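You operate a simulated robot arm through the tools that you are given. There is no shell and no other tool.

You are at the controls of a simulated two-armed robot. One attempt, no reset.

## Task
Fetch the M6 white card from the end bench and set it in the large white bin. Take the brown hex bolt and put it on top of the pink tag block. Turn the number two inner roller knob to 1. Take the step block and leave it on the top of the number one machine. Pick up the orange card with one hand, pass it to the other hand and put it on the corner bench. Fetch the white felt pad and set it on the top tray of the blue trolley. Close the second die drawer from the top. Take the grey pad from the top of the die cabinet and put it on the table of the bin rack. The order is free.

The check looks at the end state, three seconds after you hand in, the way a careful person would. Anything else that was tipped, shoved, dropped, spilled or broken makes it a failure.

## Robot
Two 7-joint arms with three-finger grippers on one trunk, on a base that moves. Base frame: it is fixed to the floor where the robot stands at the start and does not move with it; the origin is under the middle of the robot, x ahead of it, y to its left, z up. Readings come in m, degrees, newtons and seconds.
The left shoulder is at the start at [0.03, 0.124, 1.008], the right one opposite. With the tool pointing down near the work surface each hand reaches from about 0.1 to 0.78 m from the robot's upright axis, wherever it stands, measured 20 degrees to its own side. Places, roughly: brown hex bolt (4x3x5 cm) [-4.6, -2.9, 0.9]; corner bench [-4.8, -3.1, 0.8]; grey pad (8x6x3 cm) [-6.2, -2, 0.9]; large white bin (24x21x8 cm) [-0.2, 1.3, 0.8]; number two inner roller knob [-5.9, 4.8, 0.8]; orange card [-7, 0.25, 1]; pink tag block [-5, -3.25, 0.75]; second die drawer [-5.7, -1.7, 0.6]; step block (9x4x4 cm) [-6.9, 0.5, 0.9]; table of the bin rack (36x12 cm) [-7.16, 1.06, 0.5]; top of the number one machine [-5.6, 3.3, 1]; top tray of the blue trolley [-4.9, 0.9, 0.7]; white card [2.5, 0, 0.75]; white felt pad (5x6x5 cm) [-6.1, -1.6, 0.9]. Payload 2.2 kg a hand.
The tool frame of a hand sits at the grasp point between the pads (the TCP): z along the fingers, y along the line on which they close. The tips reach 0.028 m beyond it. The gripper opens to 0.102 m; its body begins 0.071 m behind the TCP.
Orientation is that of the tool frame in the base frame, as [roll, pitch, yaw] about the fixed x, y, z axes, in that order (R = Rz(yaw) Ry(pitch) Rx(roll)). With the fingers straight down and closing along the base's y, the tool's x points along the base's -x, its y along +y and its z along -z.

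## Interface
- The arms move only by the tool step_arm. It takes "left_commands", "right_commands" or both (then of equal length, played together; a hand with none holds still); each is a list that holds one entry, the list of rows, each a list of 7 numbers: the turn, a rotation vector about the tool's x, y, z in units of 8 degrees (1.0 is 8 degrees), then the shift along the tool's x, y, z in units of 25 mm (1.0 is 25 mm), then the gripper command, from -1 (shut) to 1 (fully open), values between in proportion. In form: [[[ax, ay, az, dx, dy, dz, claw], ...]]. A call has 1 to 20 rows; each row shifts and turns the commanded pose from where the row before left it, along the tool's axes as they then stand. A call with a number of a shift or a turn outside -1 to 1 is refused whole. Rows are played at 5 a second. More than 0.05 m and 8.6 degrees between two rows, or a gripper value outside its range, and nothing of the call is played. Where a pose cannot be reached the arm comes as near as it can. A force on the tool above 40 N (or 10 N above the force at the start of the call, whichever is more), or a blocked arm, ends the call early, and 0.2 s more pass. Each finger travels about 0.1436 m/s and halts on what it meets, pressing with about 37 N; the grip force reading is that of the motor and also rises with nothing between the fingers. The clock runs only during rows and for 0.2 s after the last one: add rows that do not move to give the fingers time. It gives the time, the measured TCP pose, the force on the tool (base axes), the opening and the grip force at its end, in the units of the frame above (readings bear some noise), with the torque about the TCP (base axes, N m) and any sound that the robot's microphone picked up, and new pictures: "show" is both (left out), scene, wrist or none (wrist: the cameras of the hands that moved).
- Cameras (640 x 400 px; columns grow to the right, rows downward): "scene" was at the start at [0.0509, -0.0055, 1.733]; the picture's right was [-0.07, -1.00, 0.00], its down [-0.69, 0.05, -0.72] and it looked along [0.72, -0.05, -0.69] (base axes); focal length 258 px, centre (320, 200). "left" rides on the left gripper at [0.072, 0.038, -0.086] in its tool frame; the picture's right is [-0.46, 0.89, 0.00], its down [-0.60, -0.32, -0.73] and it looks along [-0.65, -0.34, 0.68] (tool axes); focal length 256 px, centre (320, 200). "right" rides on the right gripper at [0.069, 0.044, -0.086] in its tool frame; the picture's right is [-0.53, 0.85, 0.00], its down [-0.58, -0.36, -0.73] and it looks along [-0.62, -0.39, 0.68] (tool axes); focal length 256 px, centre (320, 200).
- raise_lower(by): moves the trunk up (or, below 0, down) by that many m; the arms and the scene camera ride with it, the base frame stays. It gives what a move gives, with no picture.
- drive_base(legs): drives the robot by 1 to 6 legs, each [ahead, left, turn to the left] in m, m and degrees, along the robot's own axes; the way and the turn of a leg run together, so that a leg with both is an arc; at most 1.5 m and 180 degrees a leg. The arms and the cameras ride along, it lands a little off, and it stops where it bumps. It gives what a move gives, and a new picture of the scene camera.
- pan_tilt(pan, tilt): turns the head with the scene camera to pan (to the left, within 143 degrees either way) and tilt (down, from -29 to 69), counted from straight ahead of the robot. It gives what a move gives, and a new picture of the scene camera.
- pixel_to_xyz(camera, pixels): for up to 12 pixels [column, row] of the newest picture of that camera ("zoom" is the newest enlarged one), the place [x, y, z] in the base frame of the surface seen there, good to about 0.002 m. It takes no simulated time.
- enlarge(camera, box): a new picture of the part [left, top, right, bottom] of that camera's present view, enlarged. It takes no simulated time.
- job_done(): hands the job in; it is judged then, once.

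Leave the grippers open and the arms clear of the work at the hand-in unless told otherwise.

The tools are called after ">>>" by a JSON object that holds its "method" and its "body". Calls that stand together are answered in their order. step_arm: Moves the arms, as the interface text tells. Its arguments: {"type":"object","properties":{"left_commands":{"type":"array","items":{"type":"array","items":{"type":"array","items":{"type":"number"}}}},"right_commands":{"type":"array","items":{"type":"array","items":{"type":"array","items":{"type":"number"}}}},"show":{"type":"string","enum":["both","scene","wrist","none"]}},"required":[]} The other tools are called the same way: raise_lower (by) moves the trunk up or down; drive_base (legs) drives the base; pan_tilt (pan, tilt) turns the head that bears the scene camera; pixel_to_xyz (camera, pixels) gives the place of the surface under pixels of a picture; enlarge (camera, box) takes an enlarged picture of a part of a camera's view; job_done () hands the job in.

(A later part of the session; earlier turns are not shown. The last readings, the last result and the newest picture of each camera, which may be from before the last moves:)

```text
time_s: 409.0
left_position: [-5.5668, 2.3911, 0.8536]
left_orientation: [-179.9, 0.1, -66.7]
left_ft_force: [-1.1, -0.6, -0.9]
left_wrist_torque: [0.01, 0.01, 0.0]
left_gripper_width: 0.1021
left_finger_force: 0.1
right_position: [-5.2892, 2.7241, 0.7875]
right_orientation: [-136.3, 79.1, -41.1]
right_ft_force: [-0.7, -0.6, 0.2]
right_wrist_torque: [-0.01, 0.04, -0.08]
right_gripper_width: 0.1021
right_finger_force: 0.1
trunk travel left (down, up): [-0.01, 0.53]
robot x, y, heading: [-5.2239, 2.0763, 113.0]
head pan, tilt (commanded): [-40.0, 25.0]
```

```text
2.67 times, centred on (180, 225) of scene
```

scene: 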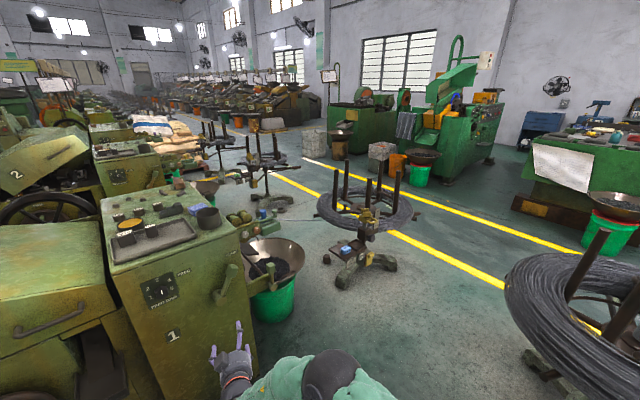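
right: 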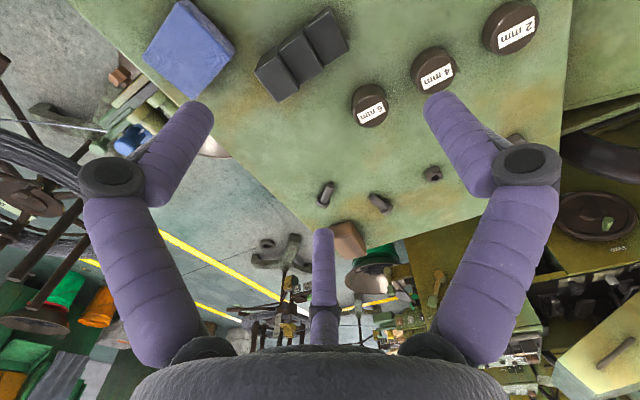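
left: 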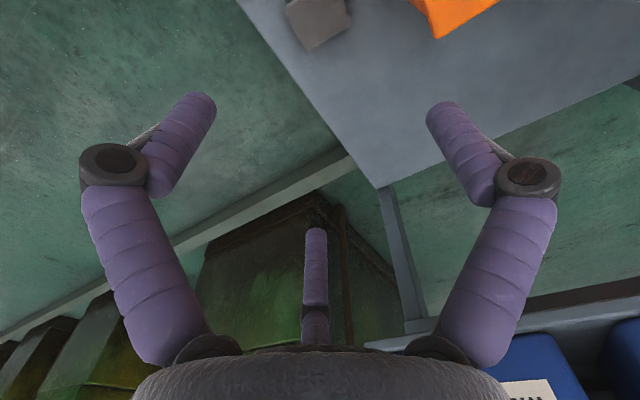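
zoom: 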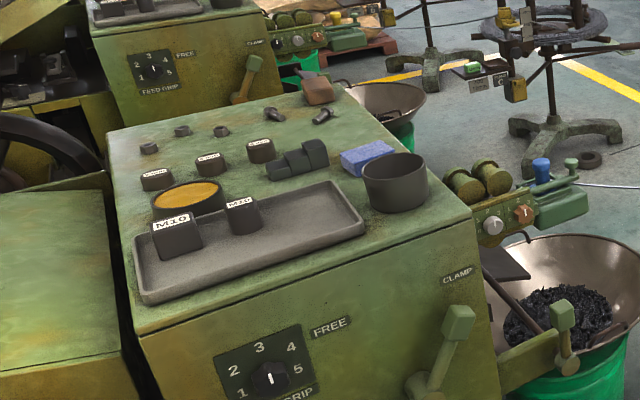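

The elbow stays high and near the body, good. I put the right hand back to pointing down for travel.

>>> {"method": "step_arm", "body": {"right_commands": [[[0, 0.93, 0, 0, 0, 0, 1], [0, 0.93, 0, 0, 0, 0, 1], [0, 0.93, 0, 0, 0, 0, 1], [0, 0.93, 0, 0, 0, 0, 1], [0, 0.93, 0, 0, 0, 0, 1], [0, 0.93, 0, 0, 0, 0, 1], [0, 0.93, 0, 0, 0, 0, 1], [0, 0.93, 0, 0, 0, 0, 1], [0, 0.93, 0, 0, 0, 0, 1], [0, 0.93, 0, 0, 0, 0, 1], [0, 0.95, 0, 0, 0, 0, 1], [0, 0, -0.76, 0, 0, 0, 1], [0, 0, -0.76, 0, 0, 0, 1], [0, 0, -0.76, 0, 0, 0, 1]]], "show": "none"}}

>>> {"method": "raise_lower", "body": {"by": 0.4}}

```text
time_s: 412.0
left_position: [-5.5673, 2.3914, 0.8542]
left_orientation: [-180.0, 0.0, -66.7]
left_ft_force: [0.5, -0.3, 0.2]
left_wrist_torque: [-0.02, 0.0, 0.0]
left_gripper_width: 0.1019
left_finger_force: 0.1
right_position: [-5.289, 2.7252, 0.7868]
right_orientation: [-172.9, -2.2, -66.0]
right_ft_force: [0.4, 1.1, -0.4]
right_wrist_torque: [0.0, 0.0, 0.03]
right_gripper_width: 0.1018
right_finger_force: 0.0
trunk travel left (down, up): [-0.01, 0.53]
robot x, y, heading: [-5.2249, 2.0735, 113.3]
head pan, tilt (commanded): [-40.0, 25.0]
```

```text
time_s: 415.8
left_position: [-5.5675, 2.391, 1.254]
left_orientation: [180.0, 0.0, -66.7]
left_ft_force: [-1.0, 0.1, -0.7]
left_wrist_torque: [0.01, -0.01, 0.02]
left_gripper_width: 0.1021
left_finger_force: 0.1
right_position: [-5.2911, 2.7252, 1.1867]
right_orientation: [-172.9, -2.3, -66.1]
right_ft_force: [-0.7, 0.0, 0.0]
right_wrist_torque: [-0.03, 0.01, -0.01]
right_gripper_width: 0.1019
right_finger_force: 0.1
trunk travel left (down, up): [-0.41, 0.13]
robot x, y, heading: [-5.2244, 2.0707, 113.4]
head pan, tilt (commanded): [-40.0, 25.0]
```

>>> {"method": "step_arm", "body": {"right_commands": [[[-0.89, -0.29, 0, 0, 0, 0, 1], [0, 0, 0, 0.9, 0, -0.3, 1], [0, 0, 0, 0.9, 0, -0.3, 1], [0, 0, 0, 0.9, 0, -0.3, 1], [0, 0, 0, 0.9, 0, -0.3, 1], [0, 0, 0, 0.9, 0, -0.3, 1], [0, 0, 0, 0.9, 0, -0.3, 1], [0, 0, 0, 0.9, 0, -0.3, 1], [0, 0, 0, 0.9, 0, -0.3, 1], [0, 0, 0, 0.9, 0, 0, 1]]], "show": "none"}}

>>> {"method": "drive_base", "body": {"legs": [[-0.55, -0.65, 0], [-0.7, -0.4, 0]]}}

>>> {"method": "pan_tilt", "body": {"pan": -90, "tilt": 30}}

```text
time_s: 418.0
left_position: [-5.5664, 2.3889, 1.2552]
left_orientation: [180.0, 0.1, -66.7]
left_ft_force: [0.4, -0.2, 0.0]
left_wrist_torque: [0.08, -0.01, 0.03]
left_gripper_width: 0.1022
left_finger_force: 0.1
right_position: [-5.2089, 2.541, 1.2489]
right_orientation: [-180.0, 0.1, -65.9]
right_ft_force: [-0.1, -0.5, 0.0]
right_wrist_torque: [0.0, -0.04, 0.01]
right_gripper_width: 0.1021
right_finger_force: 0.2
trunk travel left (down, up): [-0.41, 0.13]
robot x, y, heading: [-5.2252, 2.077, 113.1]
head pan, tilt (commanded): [-40.0, 25.0]
```

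```text
time_s: 426.5
left_position: [-4.0993, 1.6753, 1.2543]
left_orientation: [-179.9, 0.0, -67.1]
left_ft_force: [-0.2, 0.9, -1.2]
left_wrist_torque: [-0.01, 0.01, 0.01]
left_gripper_width: 0.1019
left_finger_force: 0.0
right_position: [-3.74, 1.8242, 1.247]
right_orientation: [180.0, 0.1, -66.2]
right_ft_force: [0.5, -0.3, -0.5]
right_wrist_torque: [0.01, 0.01, -0.02]
right_gripper_width: 0.102
right_finger_force: 0.2
trunk travel left (down, up): [-0.41, 0.13]
robot x, y, heading: [-3.7612, 1.3535, 112.9]
head pan, tilt (commanded): [-40.0, 25.0]
```

scene: 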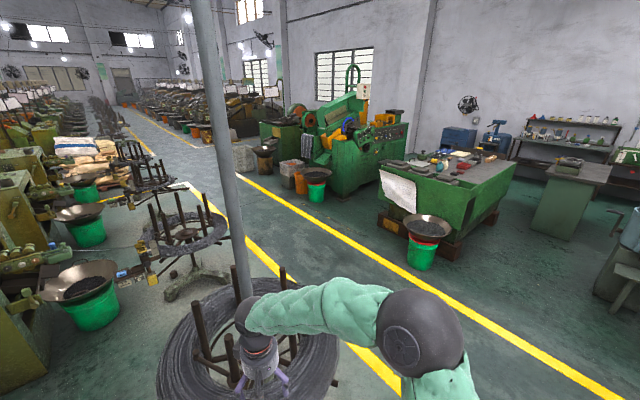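

```text
time_s: 427.6
left_position: [-4.1002, 1.6765, 1.254]
left_orientation: [-179.9, 0.0, -67.1]
left_ft_force: [0.3, -0.6, 0.0]
left_wrist_torque: [0.01, 0.03, 0.02]
left_gripper_width: 0.1018
left_finger_force: 0.1
right_position: [-3.7408, 1.824, 1.247]
right_orientation: [-179.9, 0.0, -66.2]
right_ft_force: [0.0, 0.0, -0.1]
right_wrist_torque: [0.02, 0.0, -0.01]
right_gripper_width: 0.1018
right_finger_force: 0.1
trunk travel left (down, up): [-0.41, 0.13]
robot x, y, heading: [-3.7575, 1.3535, 113.3]
head pan, tilt (commanded): [-90.0, 30.0]
```

scene: 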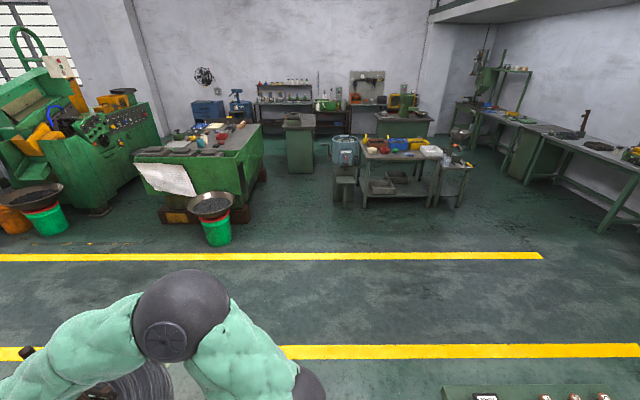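

>>> {"method": "pixel_to_xyz", "body": {"camera": "scene", "pixels": [[450, 393], [600, 393], [130, 375], [100, 390], [300, 355], [300, 258], [215, 245]]}}

```text
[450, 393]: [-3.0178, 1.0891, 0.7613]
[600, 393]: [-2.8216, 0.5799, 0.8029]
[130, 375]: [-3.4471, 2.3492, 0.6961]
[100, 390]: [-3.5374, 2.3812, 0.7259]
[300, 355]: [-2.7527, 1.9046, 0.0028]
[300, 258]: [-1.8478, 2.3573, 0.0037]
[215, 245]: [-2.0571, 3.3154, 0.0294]
```

The corridor between console and coil stand is 1.2 m wide. I strafe right 1.5 m into the aisle, then go ahead along it.

>>> {"method": "drive_base", "body": {"legs": [[0.04, -1.5, 0], [1.5, 0, 0]]}}

>>> {"method": "pan_tilt", "body": {"pan": 40, "tilt": 30}}

```text
refused: leg 1 is longer than a leg can be; nothing moved
```

```text
time_s: 429.8
left_position: [-4.0997, 1.6766, 1.2546]
left_orientation: [-180.0, 0.0, -67.0]
left_ft_force: [0.4, 0.1, 0.0]
left_wrist_torque: [-0.02, 0.01, 0.0]
left_gripper_width: 0.1021
left_finger_force: 0.1
right_position: [-3.7404, 1.8234, 1.2473]
right_orientation: [-180.0, -0.1, -66.3]
right_ft_force: [0.4, -0.3, -0.5]
right_wrist_torque: [-0.01, 0.02, -0.03]
right_gripper_width: 0.1018
right_finger_force: 0.1
trunk travel left (down, up): [-0.41, 0.13]
robot x, y, heading: [-3.7652, 1.3579, 112.9]
head pan, tilt (commanded): [40.0, 30.0]
```

scene: 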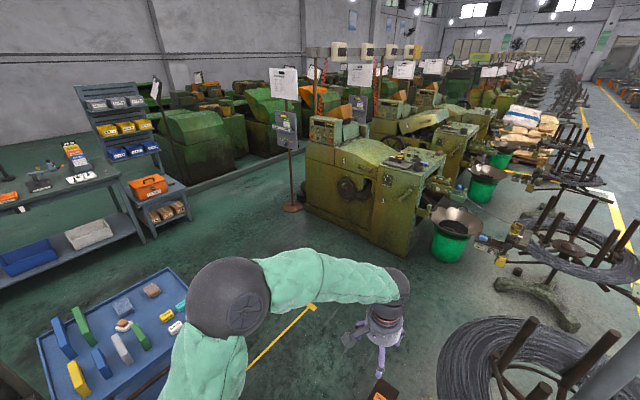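

>>> {"method": "drive_base", "body": {"legs": [[0.04, -1.45, 0], [1.5, 0, 0]]}}

>>> {"method": "pan_tilt", "body": {"pan": 30, "tilt": 30}}

```text
time_s: 444.0
left_position: [-3.4155, 3.6345, 1.2534]
left_orientation: [-179.9, 0.1, -64.6]
left_ft_force: [0.2, -0.4, -0.5]
left_wrist_torque: [0.01, 0.01, -0.04]
left_gripper_width: 0.1023
left_finger_force: 0.0
right_position: [-3.0627, 3.7966, 1.248]
right_orientation: [-180.0, 0.1, -63.9]
right_ft_force: [-0.4, -0.4, -0.2]
right_wrist_torque: [-0.02, -0.01, -0.01]
right_gripper_width: 0.1018
right_finger_force: 0.1
trunk travel left (down, up): [-0.41, 0.13]
robot x, y, heading: [-3.0647, 3.3301, 115.5]
head pan, tilt (commanded): [40.0, 30.0]
```

scene: 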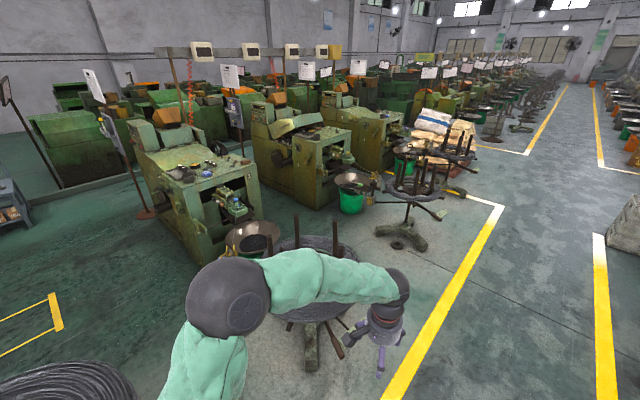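

```text
time_s: 444.7
left_position: [-3.4155, 3.6335, 1.2544]
left_orientation: [179.9, 0.0, -64.6]
left_ft_force: [-0.9, -0.4, 0.1]
left_wrist_torque: [0.03, 0.01, -0.02]
left_gripper_width: 0.1021
left_finger_force: 0.1
right_position: [-3.0636, 3.796, 1.2473]
right_orientation: [-180.0, 0.0, -63.9]
right_ft_force: [0.1, -0.6, -0.6]
right_wrist_torque: [-0.02, 0.02, 0.04]
right_gripper_width: 0.1019
right_finger_force: 0.0
trunk travel left (down, up): [-0.41, 0.13]
robot x, y, heading: [-3.0624, 3.3285, 115.2]
head pan, tilt (commanded): [30.0, 30.0]
```

scene: 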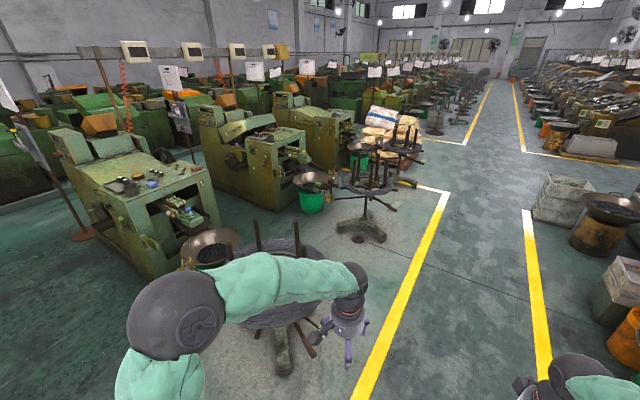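

>>> {"method": "pixel_to_xyz", "body": {"camera": "scene", "pixels": [[256, 222], [298, 222], [333, 275], [285, 365], [365, 235], [345, 225], [385, 232], [362, 165], [310, 200], [312, 185], [215, 245], [180, 210]]}}

>>> {"method": "enlarge", "body": {"camera": "scene", "box": [180, 120, 440, 300]}}

```text
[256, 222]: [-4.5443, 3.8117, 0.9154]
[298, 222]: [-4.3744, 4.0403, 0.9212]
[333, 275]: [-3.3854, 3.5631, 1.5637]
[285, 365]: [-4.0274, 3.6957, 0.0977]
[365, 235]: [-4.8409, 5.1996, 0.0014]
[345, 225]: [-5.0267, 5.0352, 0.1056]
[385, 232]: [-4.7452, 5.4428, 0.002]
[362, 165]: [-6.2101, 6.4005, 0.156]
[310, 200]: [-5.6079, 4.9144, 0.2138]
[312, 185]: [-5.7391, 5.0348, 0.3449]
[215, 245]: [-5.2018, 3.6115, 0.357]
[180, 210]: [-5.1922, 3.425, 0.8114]
```

```text
2.22 times, centred on (310, 210) of scene
```

zoom: 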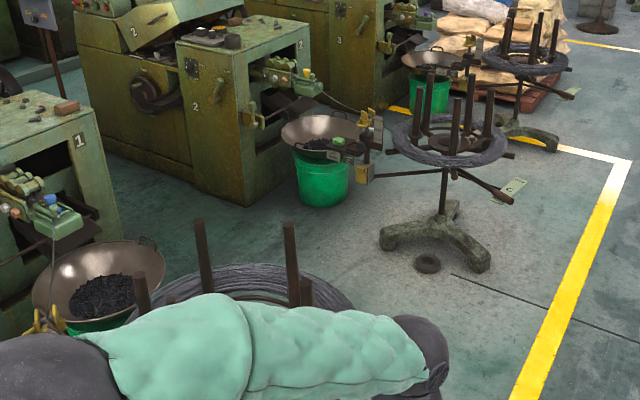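

Posts are at most 0.92 m high, my hands are above 1.2 m. The gap between stand one (to w 5.62) and stand two (from w 6.55) is wide enough. I go ahead 1.8 m, then strafe left 1.45 m through the gap.

>>> {"method": "drive_base", "body": {"legs": [[1.4, 0, -1.5], [0.42, 0, 0]]}}

>>> {"method": "pan_tilt", "body": {"pan": 70, "tilt": 35}}

```text
time_s: 453.9
left_position: [-4.1208, 5.3176, 1.2545]
left_orientation: [179.9, 0.0, -67.5]
left_ft_force: [0.7, 0.5, 0.8]
left_wrist_torque: [-0.02, 0.01, 0.04]
left_gripper_width: 0.1021
left_finger_force: 0.1
right_position: [-3.7632, 5.4607, 1.2487]
right_orientation: [180.0, 0.0, -66.9]
right_ft_force: [0.3, 0.1, 0.9]
right_wrist_torque: [-0.01, 0.01, 0.01]
right_gripper_width: 0.1019
right_finger_force: 0.1
trunk travel left (down, up): [-0.41, 0.13]
robot x, y, heading: [-3.7846, 4.994, 112.0]
head pan, tilt (commanded): [30.0, 30.0]
```

scene: 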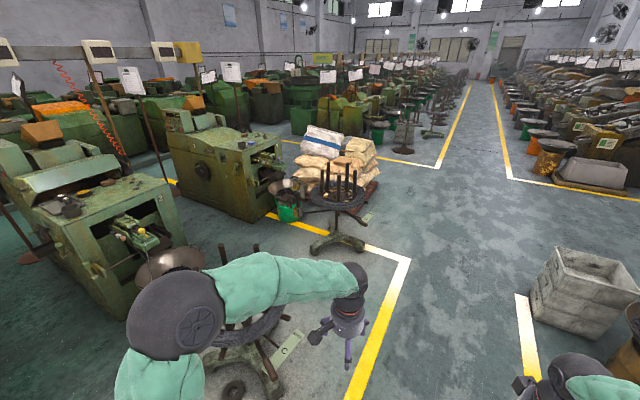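

```text
time_s: 454.9
left_position: [-4.1225, 5.3174, 1.2534]
left_orientation: [-179.9, 0.0, -67.6]
left_ft_force: [-0.4, 0.6, -0.4]
left_wrist_torque: [-0.02, 0.0, 0.03]
left_gripper_width: 0.1022
left_finger_force: 0.0
right_position: [-3.7625, 5.4615, 1.2478]
right_orientation: [-180.0, 0.0, -67.0]
right_ft_force: [0.2, 1.2, -0.3]
right_wrist_torque: [0.0, 0.03, -0.05]
right_gripper_width: 0.1021
right_finger_force: 0.0
trunk travel left (down, up): [-0.41, 0.13]
robot x, y, heading: [-3.7854, 4.9952, 112.2]
head pan, tilt (commanded): [70.0, 35.0]
```

scene: 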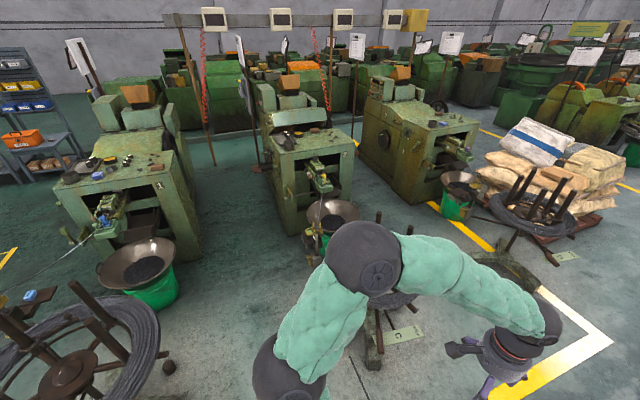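

>>> {"method": "pixel_to_xyz", "body": {"camera": "scene", "pixels": [[168, 368], [150, 345], [130, 285], [160, 260], [330, 215], [375, 350], [250, 250], [200, 330], [240, 330], [215, 260], [320, 185], [275, 360]]}}

>>> {"method": "enlarge", "body": {"camera": "scene", "box": [230, 120, 390, 260]}}

```text
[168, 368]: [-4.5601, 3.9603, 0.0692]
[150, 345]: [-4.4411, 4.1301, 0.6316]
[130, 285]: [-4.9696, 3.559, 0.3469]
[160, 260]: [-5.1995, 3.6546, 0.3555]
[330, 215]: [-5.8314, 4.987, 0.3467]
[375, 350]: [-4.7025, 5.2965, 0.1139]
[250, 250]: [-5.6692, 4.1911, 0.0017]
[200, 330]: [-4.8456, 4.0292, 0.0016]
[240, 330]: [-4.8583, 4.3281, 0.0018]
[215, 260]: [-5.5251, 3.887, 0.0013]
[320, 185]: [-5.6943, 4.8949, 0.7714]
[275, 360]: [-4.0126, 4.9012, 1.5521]
```

```text
2.86 times, centred on (310, 190) of scene
```

zoom: 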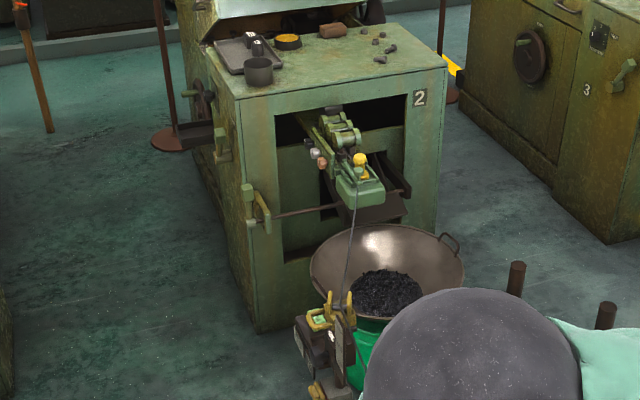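

The gap between the stands and machines leads right to machine two's roller unit. With the hands high I strafe left through it and turn left a little to look at the knobs from the front.

>>> {"method": "drive_base", "body": {"legs": [[-0.22, 1.45, 0], [0, 0, 20]]}}

>>> {"method": "pan_tilt", "body": {"pan": 0, "tilt": 40}}

```text
time_s: 463.2
left_position: [-5.4551, 4.4534, 1.254]
left_orientation: [180.0, 0.0, -48.4]
left_ft_force: [0.2, 0.6, -0.7]
left_wrist_torque: [0.0, 0.01, -0.01]
left_gripper_width: 0.1024
left_finger_force: 0.0
right_position: [-5.1618, 4.7075, 1.2475]
right_orientation: [-180.0, 0.0, -47.7]
right_ft_force: [-0.3, -0.7, 0.4]
right_wrist_torque: [0.02, -0.03, 0.0]
right_gripper_width: 0.102
right_finger_force: 0.0
trunk travel left (down, up): [-0.41, 0.13]
robot x, y, heading: [-5.0362, 4.2544, 131.3]
head pan, tilt (commanded): [70.0, 35.0]
```

scene: 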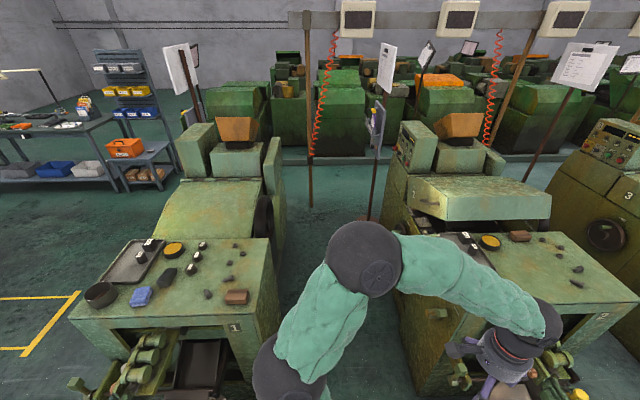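

```text
time_s: 464.6
left_position: [-5.4546, 4.4536, 1.2542]
left_orientation: [-179.9, 0.0, -48.5]
left_ft_force: [-0.2, 0.0, 0.7]
left_wrist_torque: [-0.01, -0.03, 0.0]
left_gripper_width: 0.102
left_finger_force: 0.2
right_position: [-5.162, 4.7069, 1.2486]
right_orientation: [-179.9, -0.1, -47.7]
right_ft_force: [-0.6, 0.8, -0.4]
right_wrist_torque: [-0.01, -0.03, 0.0]
right_gripper_width: 0.1022
right_finger_force: 0.0
trunk travel left (down, up): [-0.41, 0.13]
robot x, y, heading: [-5.03, 4.2553, 131.3]
head pan, tilt (commanded): [0.0, 40.0]
```

scene: 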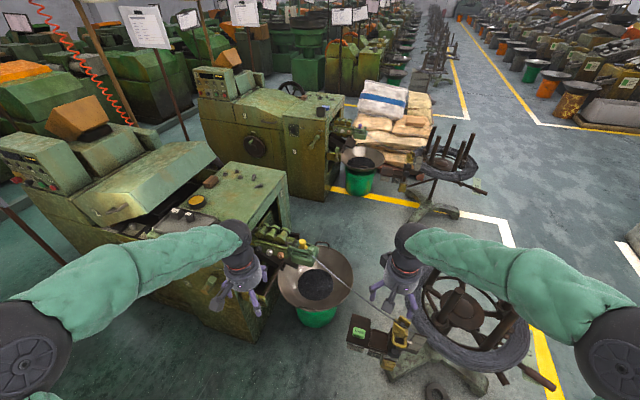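

>>> {"method": "enlarge", "body": {"camera": "scene", "box": [230, 200, 350, 300]}}

>>> {"method": "enlarge", "body": {"camera": "left", "box": [0, 0, 640, 400]}}

```text
4.00 times, centred on (290, 250) of scene
```

zoom: 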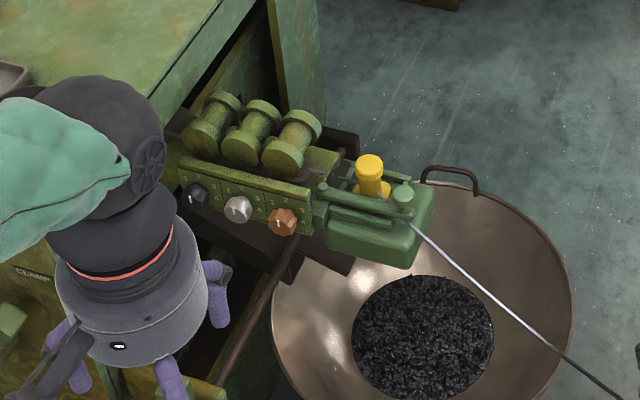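

```text
1.00 times, centred on (320, 200) of left (not enlarged: the box is as wide or as high as the picture)
```

zoom: 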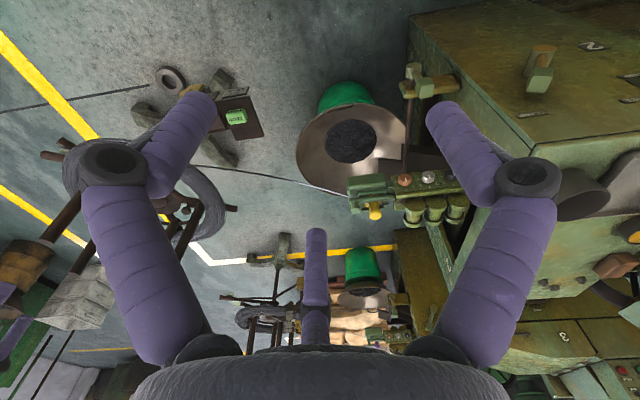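

>>> {"method": "enlarge", "body": {"camera": "scene", "box": [246, 236, 286, 261]}}

```text
16.00 times, centred on (266, 248) of scene
```

zoom: 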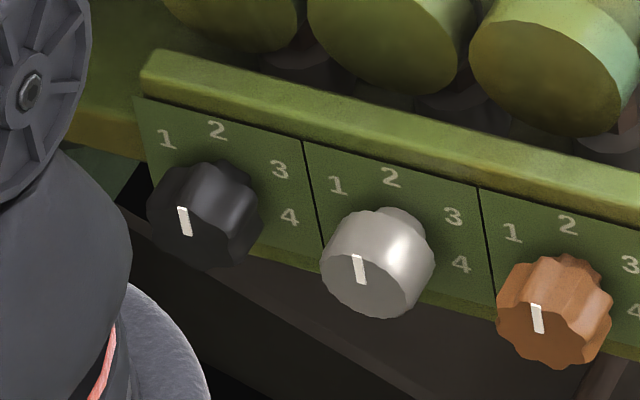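

I see it clearly: each knob has a scale 1-2-3-4 and a white pointer line. I read 3D points of the black knob and its numbers.

>>> {"method": "pixel_to_xyz", "body": {"camera": "zoom", "pixels": [[167, 140], [217, 130], [280, 170], [290, 217], [181, 208], [188, 234], [184, 221], [160, 200], [225, 170], [245, 240], [190, 262], [255, 200]]}}

>>> {"method": "pixel_to_xyz", "body": {"camera": "zoom", "pixels": [[338, 186], [392, 178], [453, 216], [460, 264], [354, 257], [363, 284], [359, 270], [330, 260], [400, 215], [420, 290], [370, 312], [425, 240]]}}

```text
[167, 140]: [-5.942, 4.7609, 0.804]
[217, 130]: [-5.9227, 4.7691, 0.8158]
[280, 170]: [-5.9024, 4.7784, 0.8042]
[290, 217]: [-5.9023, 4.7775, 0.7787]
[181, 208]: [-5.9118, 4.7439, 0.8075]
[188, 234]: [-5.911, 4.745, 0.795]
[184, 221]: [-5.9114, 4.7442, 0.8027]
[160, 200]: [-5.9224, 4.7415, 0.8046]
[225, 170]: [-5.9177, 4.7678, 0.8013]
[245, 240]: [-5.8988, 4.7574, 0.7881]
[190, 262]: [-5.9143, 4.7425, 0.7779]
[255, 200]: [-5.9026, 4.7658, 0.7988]
```

```text
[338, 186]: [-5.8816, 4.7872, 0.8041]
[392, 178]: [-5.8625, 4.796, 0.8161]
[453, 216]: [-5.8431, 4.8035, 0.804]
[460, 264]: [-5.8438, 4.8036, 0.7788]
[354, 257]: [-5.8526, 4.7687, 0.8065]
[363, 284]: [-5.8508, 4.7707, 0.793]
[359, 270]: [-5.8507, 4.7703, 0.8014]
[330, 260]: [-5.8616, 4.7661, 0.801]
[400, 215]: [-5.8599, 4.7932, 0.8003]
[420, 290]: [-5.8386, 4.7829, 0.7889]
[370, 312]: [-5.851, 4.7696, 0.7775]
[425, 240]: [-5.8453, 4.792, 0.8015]
```

The black inner knob's pointer stands at 2 (straight up); 1 is 60° counter-clockwise. The knob centre is (u 3.506, w 6.72, z 0.79), 28 mm in front of its plate. Before lowering the trunk here I check what is below the right hand.

>>> {"method": "pixel_to_xyz", "body": {"camera": "scene", "pixels": [[403, 322], [398, 340], [362, 330], [430, 290], [350, 280], [385, 310], [245, 305], [270, 320], [340, 265], [440, 340], [470, 290]]}}

```text
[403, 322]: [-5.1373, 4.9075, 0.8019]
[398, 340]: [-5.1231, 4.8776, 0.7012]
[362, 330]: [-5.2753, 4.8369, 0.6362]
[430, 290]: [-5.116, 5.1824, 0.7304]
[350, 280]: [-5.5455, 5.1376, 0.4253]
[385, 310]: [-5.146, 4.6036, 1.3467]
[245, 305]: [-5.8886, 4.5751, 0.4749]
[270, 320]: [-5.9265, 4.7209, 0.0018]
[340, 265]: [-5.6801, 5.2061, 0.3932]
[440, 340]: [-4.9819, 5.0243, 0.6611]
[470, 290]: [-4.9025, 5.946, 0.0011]
```

The right hand will be clear of the lock there. My plan: turn to heading 147°, lower the trunk by 0.33 m, tuck the left hand back and up, and bring the right hand to the forward-pointing pose here in free space.

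>>> {"method": "drive_base", "body": {"legs": [[0, 0.06, 15.7]]}}

>>> {"method": "step_arm", "body": {"left_commands": [[[0, 0, 0, 0.8, 0, 0, 1], [0, 0, 0, 0.8, 0, 0, 1], [0, 0, 0, 0.8, 0, 0, 1], [0, 0, 0, 0.8, 0, 0, 1], [0, 0, 0, 0.8, 0, 0, 1]]], "show": "none"}}

>>> {"method": "raise_lower", "body": {"by": -0.33}}

```text
time_s: 465.9
left_position: [-5.5315, 4.2849, 1.2542]
left_orientation: [-179.9, 0.0, -32.7]
left_ft_force: [-0.1, 0.4, -1.2]
left_wrist_torque: [0.0, 0.01, 0.01]
left_gripper_width: 0.102
left_finger_force: 0.0
right_position: [-5.3191, 4.6097, 1.2486]
right_orientation: [-180.0, 0.0, -31.8]
right_ft_force: [0.7, -1.1, 0.8]
right_wrist_torque: [0.03, 0.01, -0.01]
right_gripper_width: 0.1018
right_finger_force: 0.0
trunk travel left (down, up): [-0.41, 0.13]
robot x, y, heading: [-5.072, 4.2107, 147.3]
head pan, tilt (commanded): [0.0, 40.0]
```

scene: 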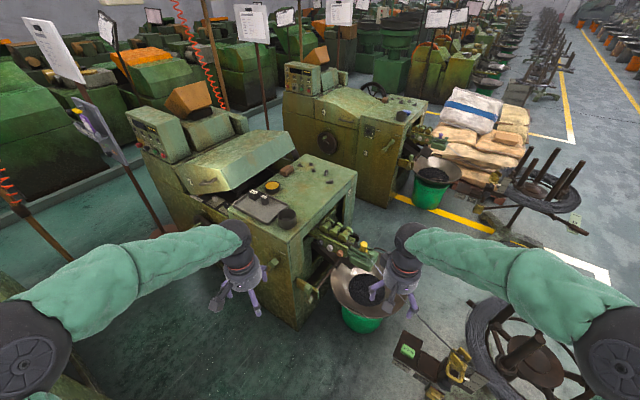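

```text
time_s: 467.1
left_position: [-5.446, 4.2302, 1.2546]
left_orientation: [-180.0, -0.1, -32.6]
left_ft_force: [0.7, -0.3, -1.2]
left_wrist_torque: [0.01, 0.04, -0.01]
left_gripper_width: 0.102
left_finger_force: 0.1
right_position: [-5.3189, 4.6092, 1.2481]
right_orientation: [180.0, 0.0, -31.9]
right_ft_force: [1.3, -0.1, 0.2]
right_wrist_torque: [0.03, 0.02, -0.02]
right_gripper_width: 0.102
right_finger_force: 0.0
trunk travel left (down, up): [-0.41, 0.13]
robot x, y, heading: [-5.0708, 4.2159, 147.2]
head pan, tilt (commanded): [0.0, 40.0]
```

```text
time_s: 470.4
left_position: [-5.4461, 4.2317, 0.9249]
left_orientation: [-180.0, 0.0, -32.6]
left_ft_force: [1.0, 0.1, 0.0]
left_wrist_torque: [0.01, -0.02, -0.01]
left_gripper_width: 0.102
left_finger_force: 0.2
right_position: [-5.3192, 4.61, 0.9192]
right_orientation: [180.0, 0.1, -31.9]
right_ft_force: [0.1, 0.7, -0.6]
right_wrist_torque: [0.0, -0.01, 0.01]
right_gripper_width: 0.1019
right_finger_force: 0.0
trunk travel left (down, up): [-0.08, 0.46]
robot x, y, heading: [-5.072, 4.2149, 147.4]
head pan, tilt (commanded): [0.0, 40.0]
```

>>> {"method": "step_arm", "body": {"left_commands": [[[0, 0, 0, 0, 0, -0.8, 1], [0, 0, 0, 0, 0, -0.8, 1], [0, 0, 0, 0, 0, -0.8, 1], [0, 0, 0, 0, 0, -0.8, 1], [0, 0, 0, 0, 0, -0.8, 1], [0, 0, 0, 0, 0, -0.8, 1], [0, 0, 0, 0, 0, -0.8, 1], [0, 0, 0, 0, 0, 0, 1]]], "right_commands": [[[0, 0, 0, -1.0, 0, 0.25, 1], [0, 0, 0, -1.0, 0, 0.25, 1], [0, 0, 0, -1.0, 0, 0.25, 1], [0, 0, 0, -1.0, 0, 0.25, 1], [0, 0, 0, -1.0, 0, 0.25, 1], [0, 0, 0, -1.0, 0, 0.25, 1], [0, 0, 0, -1.0, 0, 0.25, 1], [0, 0, 0, -1.0, 0, 0.25, 1]]], "show": "none"}}

>>> {"method": "step_arm", "body": {"right_commands": [[[0.2, -0.98, 0, 0, 0, 0, 1], [0.2, -0.98, 0, 0, 0, 0, 1], [0.2, -0.98, 0, 0, 0, 0, 1], [0.2, -0.98, 0, 0, 0, 0, 1], [0.2, -0.98, 0, 0, 0, 0, 1], [0.2, -0.98, 0, 0, 0, 0, 1], [0.2, -0.98, 0, 0, 0, 0, 1], [0.2, -0.98, 0, 0, 0, 0, 1], [0.2, -0.98, 0, 0, 0, 0, 1], [0.2, -0.98, 0, 0, 0, 0, 1], [0, 0, 0, 0, 0, 0, 1]]], "show": "scene"}}

```text
time_s: 472.2
left_position: [-5.4468, 4.2315, 1.0641]
left_orientation: [179.9, 0.0, -32.6]
left_ft_force: [0.8, -0.3, 0.7]
left_wrist_torque: [-0.01, 0.0, 0.01]
left_gripper_width: 0.1019
left_finger_force: 0.1
right_position: [-5.4909, 4.7171, 0.8678]
right_orientation: [180.0, -0.1, -31.9]
right_ft_force: [0.6, -0.2, 0.2]
right_wrist_torque: [0.0, -0.02, 0.0]
right_gripper_width: 0.1023
right_finger_force: 0.0
trunk travel left (down, up): [-0.08, 0.46]
robot x, y, heading: [-5.0755, 4.2154, 147.4]
head pan, tilt (commanded): [0.0, 40.0]
```

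```text
time_s: 474.6
left_position: [-5.4468, 4.2305, 1.064]
left_orientation: [180.0, 0.0, -32.6]
left_ft_force: [-0.2, 0.5, -0.3]
left_wrist_torque: [-0.01, 0.02, 0.0]
left_gripper_width: 0.1021
left_finger_force: 0.0
right_position: [-5.4896, 4.7149, 0.8683]
right_orientation: [-131.0, 74.9, 6.5]
right_ft_force: [1.1, 0.1, -0.5]
right_wrist_torque: [-0.02, -0.01, -0.01]
right_gripper_width: 0.1022
right_finger_force: 0.1
trunk travel left (down, up): [-0.08, 0.46]
robot x, y, heading: [-5.0698, 4.2111, 147.2]
head pan, tilt (commanded): [0.0, 40.0]
```

scene: 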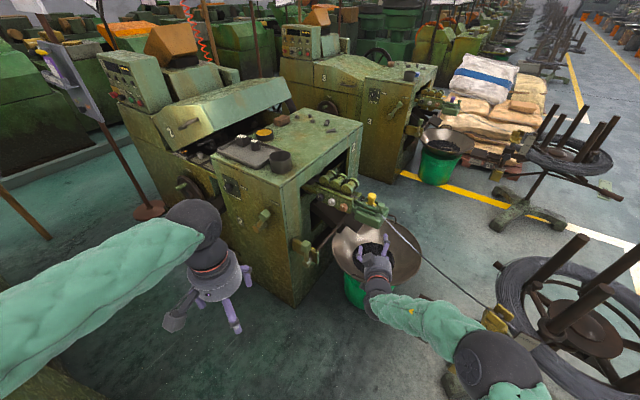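

The forward-pointing pose is reached. It points along azimuth 136°; I want about 129°, so I rotate 8° outward.

>>> {"method": "step_arm", "body": {"right_commands": [[[0.94, 0.19, 0.17, 0, 0, 0, 1], [0, 0, 0, 0, 0, 0, 1]]], "show": "wrist"}}

```text
time_s: 475.2
left_position: [-5.4456, 4.2299, 1.0639]
left_orientation: [-179.9, 0.0, -32.6]
left_ft_force: [-0.4, 0.4, -0.3]
left_wrist_torque: [-0.02, 0.0, -0.03]
left_gripper_width: 0.1021
left_finger_force: 0.1
right_position: [-5.4886, 4.7144, 0.8677]
right_orientation: [-131.4, 74.8, -1.6]
right_ft_force: [0.3, 0.2, 0.3]
right_wrist_torque: [-0.01, 0.03, 0.01]
right_gripper_width: 0.1022
right_finger_force: 0.2
trunk travel left (down, up): [-0.08, 0.46]
robot x, y, heading: [-5.072, 4.2127, 147.1]
head pan, tilt (commanded): [0.0, 40.0]
```

right: 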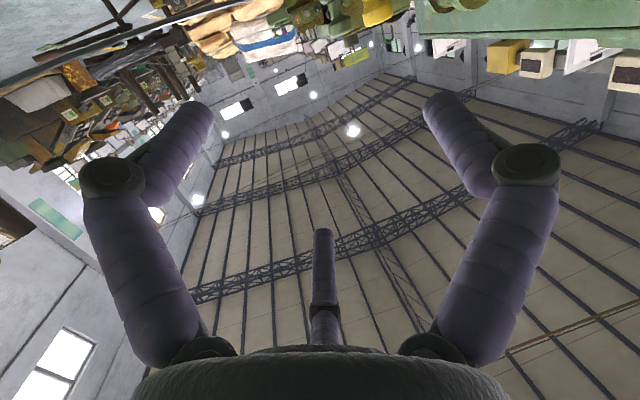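

The hand now points at azimuth 128.8°, 10° below level. I narrow the gripper to 6 cm and shift the base 0.13 m ahead, 0.29 m left, staying above the small lever.

>>> {"method": "step_arm", "body": {"right_commands": [[[0, 0, 0, 0, 0, 0, 0.18], [0, 0, 0, 0, 0, 0, 0.18], [0, 0, 0, 0, 0, 0, 0.18]]], "show": "none"}}

>>> {"method": "drive_base", "body": {"legs": [[0.127, 0.287, 0]]}}

>>> {"method": "enlarge", "body": {"camera": "scene", "box": [240, 130, 440, 300]}}

```text
time_s: 476.0
left_position: [-5.4474, 4.2312, 1.0646]
left_orientation: [-180.0, 0.1, -32.7]
left_ft_force: [-0.3, -0.5, -0.5]
left_wrist_torque: [-0.02, 0.0, -0.01]
left_gripper_width: 0.1023
left_finger_force: 0.0
right_position: [-5.4887, 4.7158, 0.8683]
right_orientation: [-131.4, 74.8, -1.4]
right_ft_force: [-0.3, 0.0, 0.2]
right_wrist_torque: [-0.03, 0.0, -0.04]
right_gripper_width: 0.0603
right_finger_force: 0.0
trunk travel left (down, up): [-0.08, 0.46]
robot x, y, heading: [-5.0692, 4.2148, 147.4]
head pan, tilt (commanded): [0.0, 40.0]
```

```text
time_s: 478.1
left_position: [-5.7082, 4.0553, 1.0629]
left_orientation: [180.0, -0.1, -32.7]
left_ft_force: [0.1, 0.4, -0.8]
left_wrist_torque: [0.0, -0.02, -0.01]
left_gripper_width: 0.1016
left_finger_force: 0.1
right_position: [-5.7497, 4.5404, 0.8688]
right_orientation: [-131.3, 74.8, -1.5]
right_ft_force: [-0.3, 0.0, 0.4]
right_wrist_torque: [0.03, 0.01, -0.02]
right_gripper_width: 0.0604
right_finger_force: 0.1
trunk travel left (down, up): [-0.08, 0.46]
robot x, y, heading: [-5.3316, 4.0389, 147.4]
head pan, tilt (commanded): [0.0, 40.0]
```

scene: 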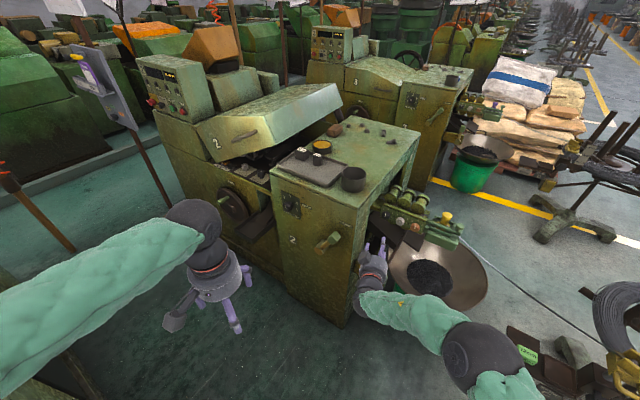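

```text
2.35 times, centred on (340, 215) of scene
```

zoom: 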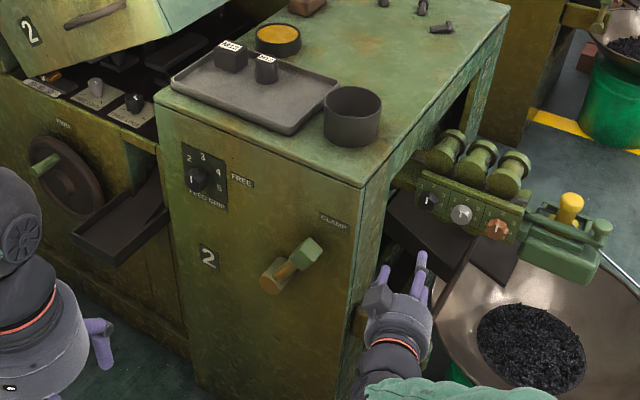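

The hand points at the knobs. I advance the base 0.19 m ahead and 0.065 m right, i.e. along the hand's axis, still 8 cm above knob height.

>>> {"method": "drive_base", "body": {"legs": [[0.192, -0.0645, 0]]}}

>>> {"method": "enlarge", "body": {"camera": "scene", "box": [270, 180, 430, 300]}}

```text
time_s: 479.7
left_position: [-5.834, 4.214, 1.0639]
left_orientation: [180.0, -0.2, -32.5]
left_ft_force: [-0.3, -0.2, 0.3]
left_wrist_torque: [-0.04, -0.01, -0.01]
left_gripper_width: 0.102
left_finger_force: 0.1
right_position: [-5.8762, 4.6996, 0.8669]
right_orientation: [-131.6, 74.8, -1.7]
right_ft_force: [-0.3, 1.1, -1.0]
right_wrist_torque: [0.02, 0.02, 0.01]
right_gripper_width: 0.0601
right_finger_force: 0.1
trunk travel left (down, up): [-0.08, 0.46]
robot x, y, heading: [-5.4575, 4.1925, 147.3]
head pan, tilt (commanded): [0.0, 40.0]
```

scene: 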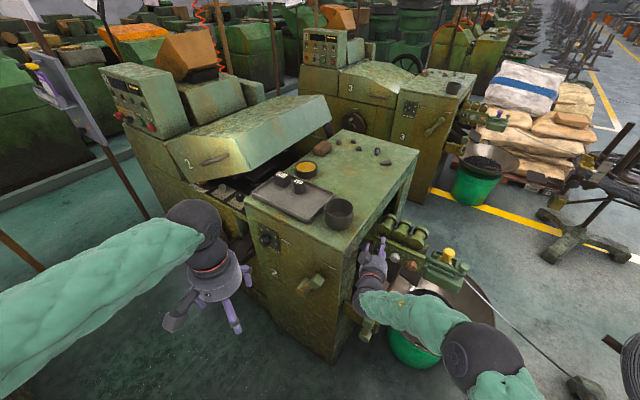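

```text
3.33 times, centred on (350, 240) of scene
```

zoom: 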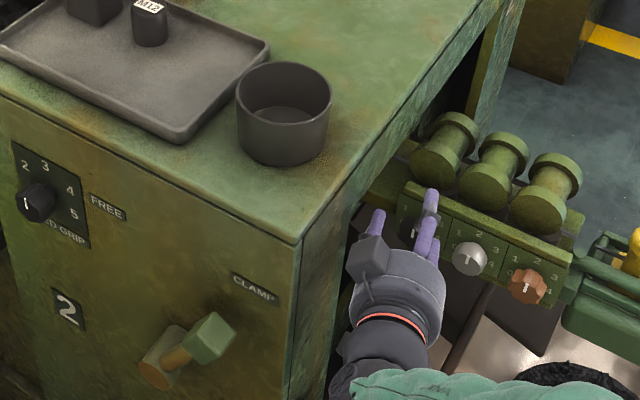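

>>> {"method": "pixel_to_xyz", "body": {"camera": "zoom", "pixels": [[365, 260], [348, 270], [340, 250], [330, 300], [300, 245], [375, 220], [430, 200], [412, 232], [405, 290], [362, 365], [465, 258], [380, 340]]}}

```text
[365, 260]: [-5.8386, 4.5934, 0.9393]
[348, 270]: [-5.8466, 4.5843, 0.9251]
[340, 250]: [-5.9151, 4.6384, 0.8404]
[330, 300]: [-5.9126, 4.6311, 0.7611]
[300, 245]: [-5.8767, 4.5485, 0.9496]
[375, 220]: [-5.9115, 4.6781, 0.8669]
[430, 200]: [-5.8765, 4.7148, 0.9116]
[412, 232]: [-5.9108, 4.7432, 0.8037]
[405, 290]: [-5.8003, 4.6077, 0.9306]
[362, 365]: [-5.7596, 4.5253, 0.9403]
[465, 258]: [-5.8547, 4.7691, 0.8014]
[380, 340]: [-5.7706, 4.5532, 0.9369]
```

>>> {"method": "enlarge", "body": {"camera": "scene", "box": [340, 220, 400, 290]}}

>>> {"method": "enlarge", "body": {"camera": "right", "box": [0, 0, 640, 400]}}

```text
5.71 times, centred on (370, 255) of scene
```

zoom: 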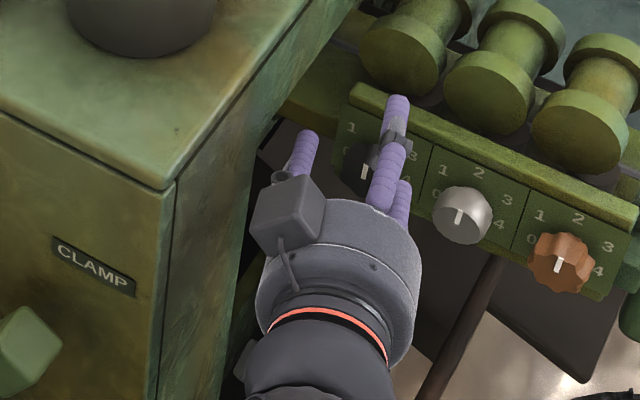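

```text
1.00 times, centred on (320, 200) of right (not enlarged: the box is as wide or as high as the picture)
```

zoom: 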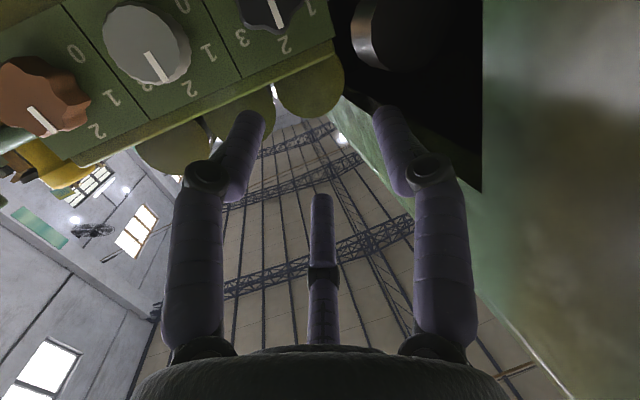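

The scale reads 0-1-2-3-4 with 60° steps; the pointer is at 2. The hand is 5 cm before the knob on the right line and about 4 cm off the cabinet. I lower the trunk 0.0765 m to bring the fingers to knob height.

>>> {"method": "raise_lower", "body": {"by": -0.0765}}

>>> {"method": "enlarge", "body": {"camera": "scene", "box": [330, 200, 430, 290]}}

>>> {"method": "enlarge", "body": {"camera": "right", "box": [0, 0, 640, 400]}}

```text
time_s: 480.8
left_position: [-5.8339, 4.2134, 0.988]
left_orientation: [179.9, 0.0, -32.6]
left_ft_force: [0.0, -0.9, 0.2]
left_wrist_torque: [-0.01, 0.01, 0.02]
left_gripper_width: 0.1019
left_finger_force: 0.1
right_position: [-5.875, 4.6986, 0.7919]
right_orientation: [-131.3, 74.8, -1.4]
right_ft_force: [-0.7, -0.7, 0.6]
right_wrist_torque: [-0.01, 0.01, 0.01]
right_gripper_width: 0.0601
right_finger_force: 0.0
trunk travel left (down, up): [-0.004, 0.536]
robot x, y, heading: [-5.4603, 4.1948, 147.4]
head pan, tilt (commanded): [0.0, 40.0]
```

```text
4.44 times, centred on (380, 245) of scene
```

zoom: 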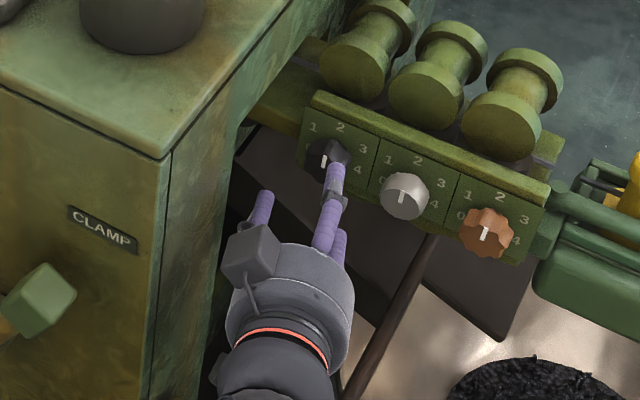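

```text
1.00 times, centred on (320, 200) of right (not enlarged: the box is as wide or as high as the picture)
```

zoom: 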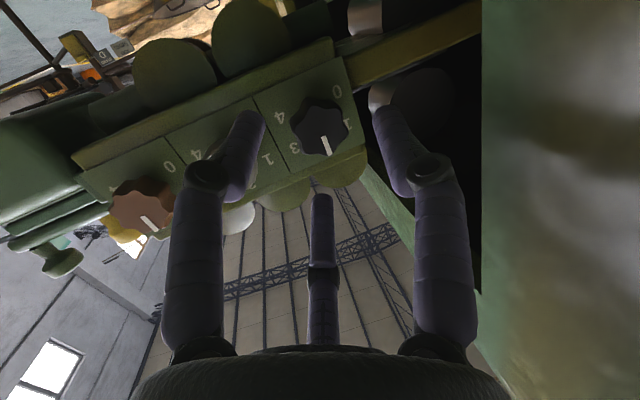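

>>> {"method": "pixel_to_xyz", "body": {"camera": "zoom", "pixels": [[320, 125], [328, 147], [323, 135], [296, 128], [345, 122], [315, 102], [325, 153], [300, 110], [340, 140], [280, 118], [337, 92], [290, 150]]}}

```text
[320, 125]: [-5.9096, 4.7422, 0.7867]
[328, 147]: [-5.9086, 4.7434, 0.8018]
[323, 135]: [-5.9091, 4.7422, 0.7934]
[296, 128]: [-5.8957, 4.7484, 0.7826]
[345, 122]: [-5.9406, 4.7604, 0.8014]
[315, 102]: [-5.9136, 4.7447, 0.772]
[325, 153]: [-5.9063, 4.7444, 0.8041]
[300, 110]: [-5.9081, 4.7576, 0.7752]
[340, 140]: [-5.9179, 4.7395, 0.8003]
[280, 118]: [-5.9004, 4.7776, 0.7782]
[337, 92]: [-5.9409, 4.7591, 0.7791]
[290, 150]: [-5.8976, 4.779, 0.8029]
```

Knob centre (u 3.506, z 0.789), front at w 6.7175, plate at 6.7475. I correct 5 mm up and advance 25 mm along the hand's axis, then check.

>>> {"method": "step_arm", "body": {"right_commands": [[[0, 0, 0, -0.216, 0.084, 0, 0.18], [0, 0, 0, 0, 0, 0.5, 0.18], [0, 0, 0, 0, 0, 0.5, 0.18], [0, 0, 0, 0, 0, 0, 0.18]]], "show": "wrist"}}

>>> {"method": "pixel_to_xyz", "body": {"camera": "right", "pixels": [[322, 150], [330, 170], [300, 145], [320, 125], [345, 145]]}}

>>> {"method": "enlarge", "body": {"camera": "scene", "box": [350, 210, 420, 270]}}

```text
time_s: 481.8
left_position: [-5.8339, 4.2129, 0.9874]
left_orientation: [180.0, 0.1, -32.7]
left_ft_force: [0.4, 0.1, 0.2]
left_wrist_torque: [-0.01, 0.01, 0.0]
left_gripper_width: 0.102
left_finger_force: 0.0
right_position: [-5.8948, 4.7163, 0.7932]
right_orientation: [-131.4, 74.7, -1.6]
right_ft_force: [-0.5, 1.0, 0.5]
right_wrist_torque: [0.01, -0.03, 0.03]
right_gripper_width: 0.0599
right_finger_force: 0.0
trunk travel left (down, up): [-0.004, 0.536]
robot x, y, heading: [-5.4565, 4.1976, 147.2]
head pan, tilt (commanded): [0.0, 40.0]
```

right: 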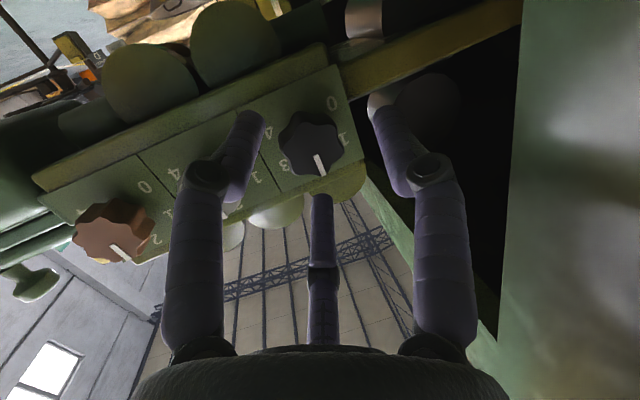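

```text
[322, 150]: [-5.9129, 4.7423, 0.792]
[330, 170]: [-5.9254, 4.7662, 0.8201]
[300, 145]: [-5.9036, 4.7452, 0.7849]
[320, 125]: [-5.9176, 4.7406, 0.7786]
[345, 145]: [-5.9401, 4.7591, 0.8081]
```

```text
6.67 times, centred on (385, 240) of scene
```

zoom: 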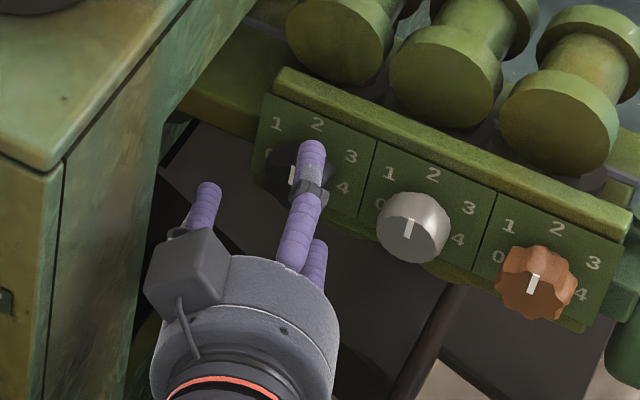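

The axis is about 4 mm left of the knob's centre. I correct and advance the last 19 mm.

>>> {"method": "step_arm", "body": {"right_commands": [[[0, 0, 0, 0, -0.17, 0, 0.18], [0, 0, 0, 0, 0, 0.4, 0.18], [0, 0, 0, 0, 0, 0.36, 0.18], [0, 0, 0, 0, 0, 0, 0.18]]], "show": "wrist"}}

>>> {"method": "enlarge", "body": {"camera": "scene", "box": [350, 210, 420, 270]}}

```text
time_s: 482.8
left_position: [-5.8338, 4.2138, 0.9873]
left_orientation: [-180.0, 0.1, -32.6]
left_ft_force: [0.6, 0.0, -0.1]
left_wrist_torque: [0.04, 0.05, 0.01]
left_gripper_width: 0.1022
left_finger_force: 0.0
right_position: [-5.9017, 4.7338, 0.7905]
right_orientation: [-131.4, 74.9, -1.6]
right_ft_force: [1.7, -1.1, -0.1]
right_wrist_torque: [0.02, -0.01, 0.05]
right_gripper_width: 0.0599
right_finger_force: 0.1
trunk travel left (down, up): [-0.004, 0.536]
robot x, y, heading: [-5.4621, 4.1965, 147.1]
head pan, tilt (commanded): [0.0, 40.0]
```

right: 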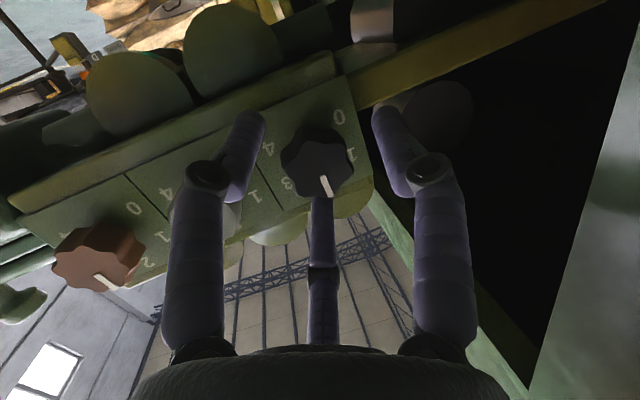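

```text
6.67 times, centred on (385, 240) of scene
```

zoom: 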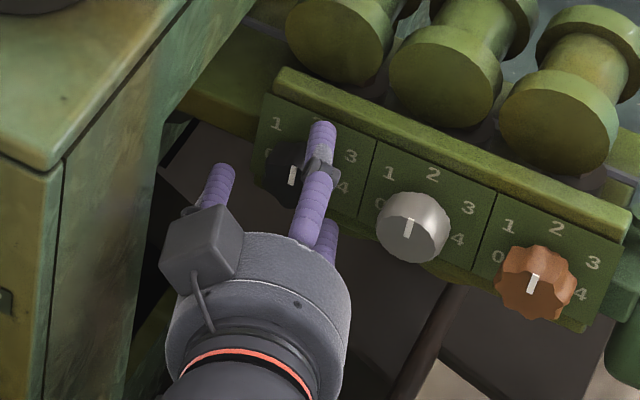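

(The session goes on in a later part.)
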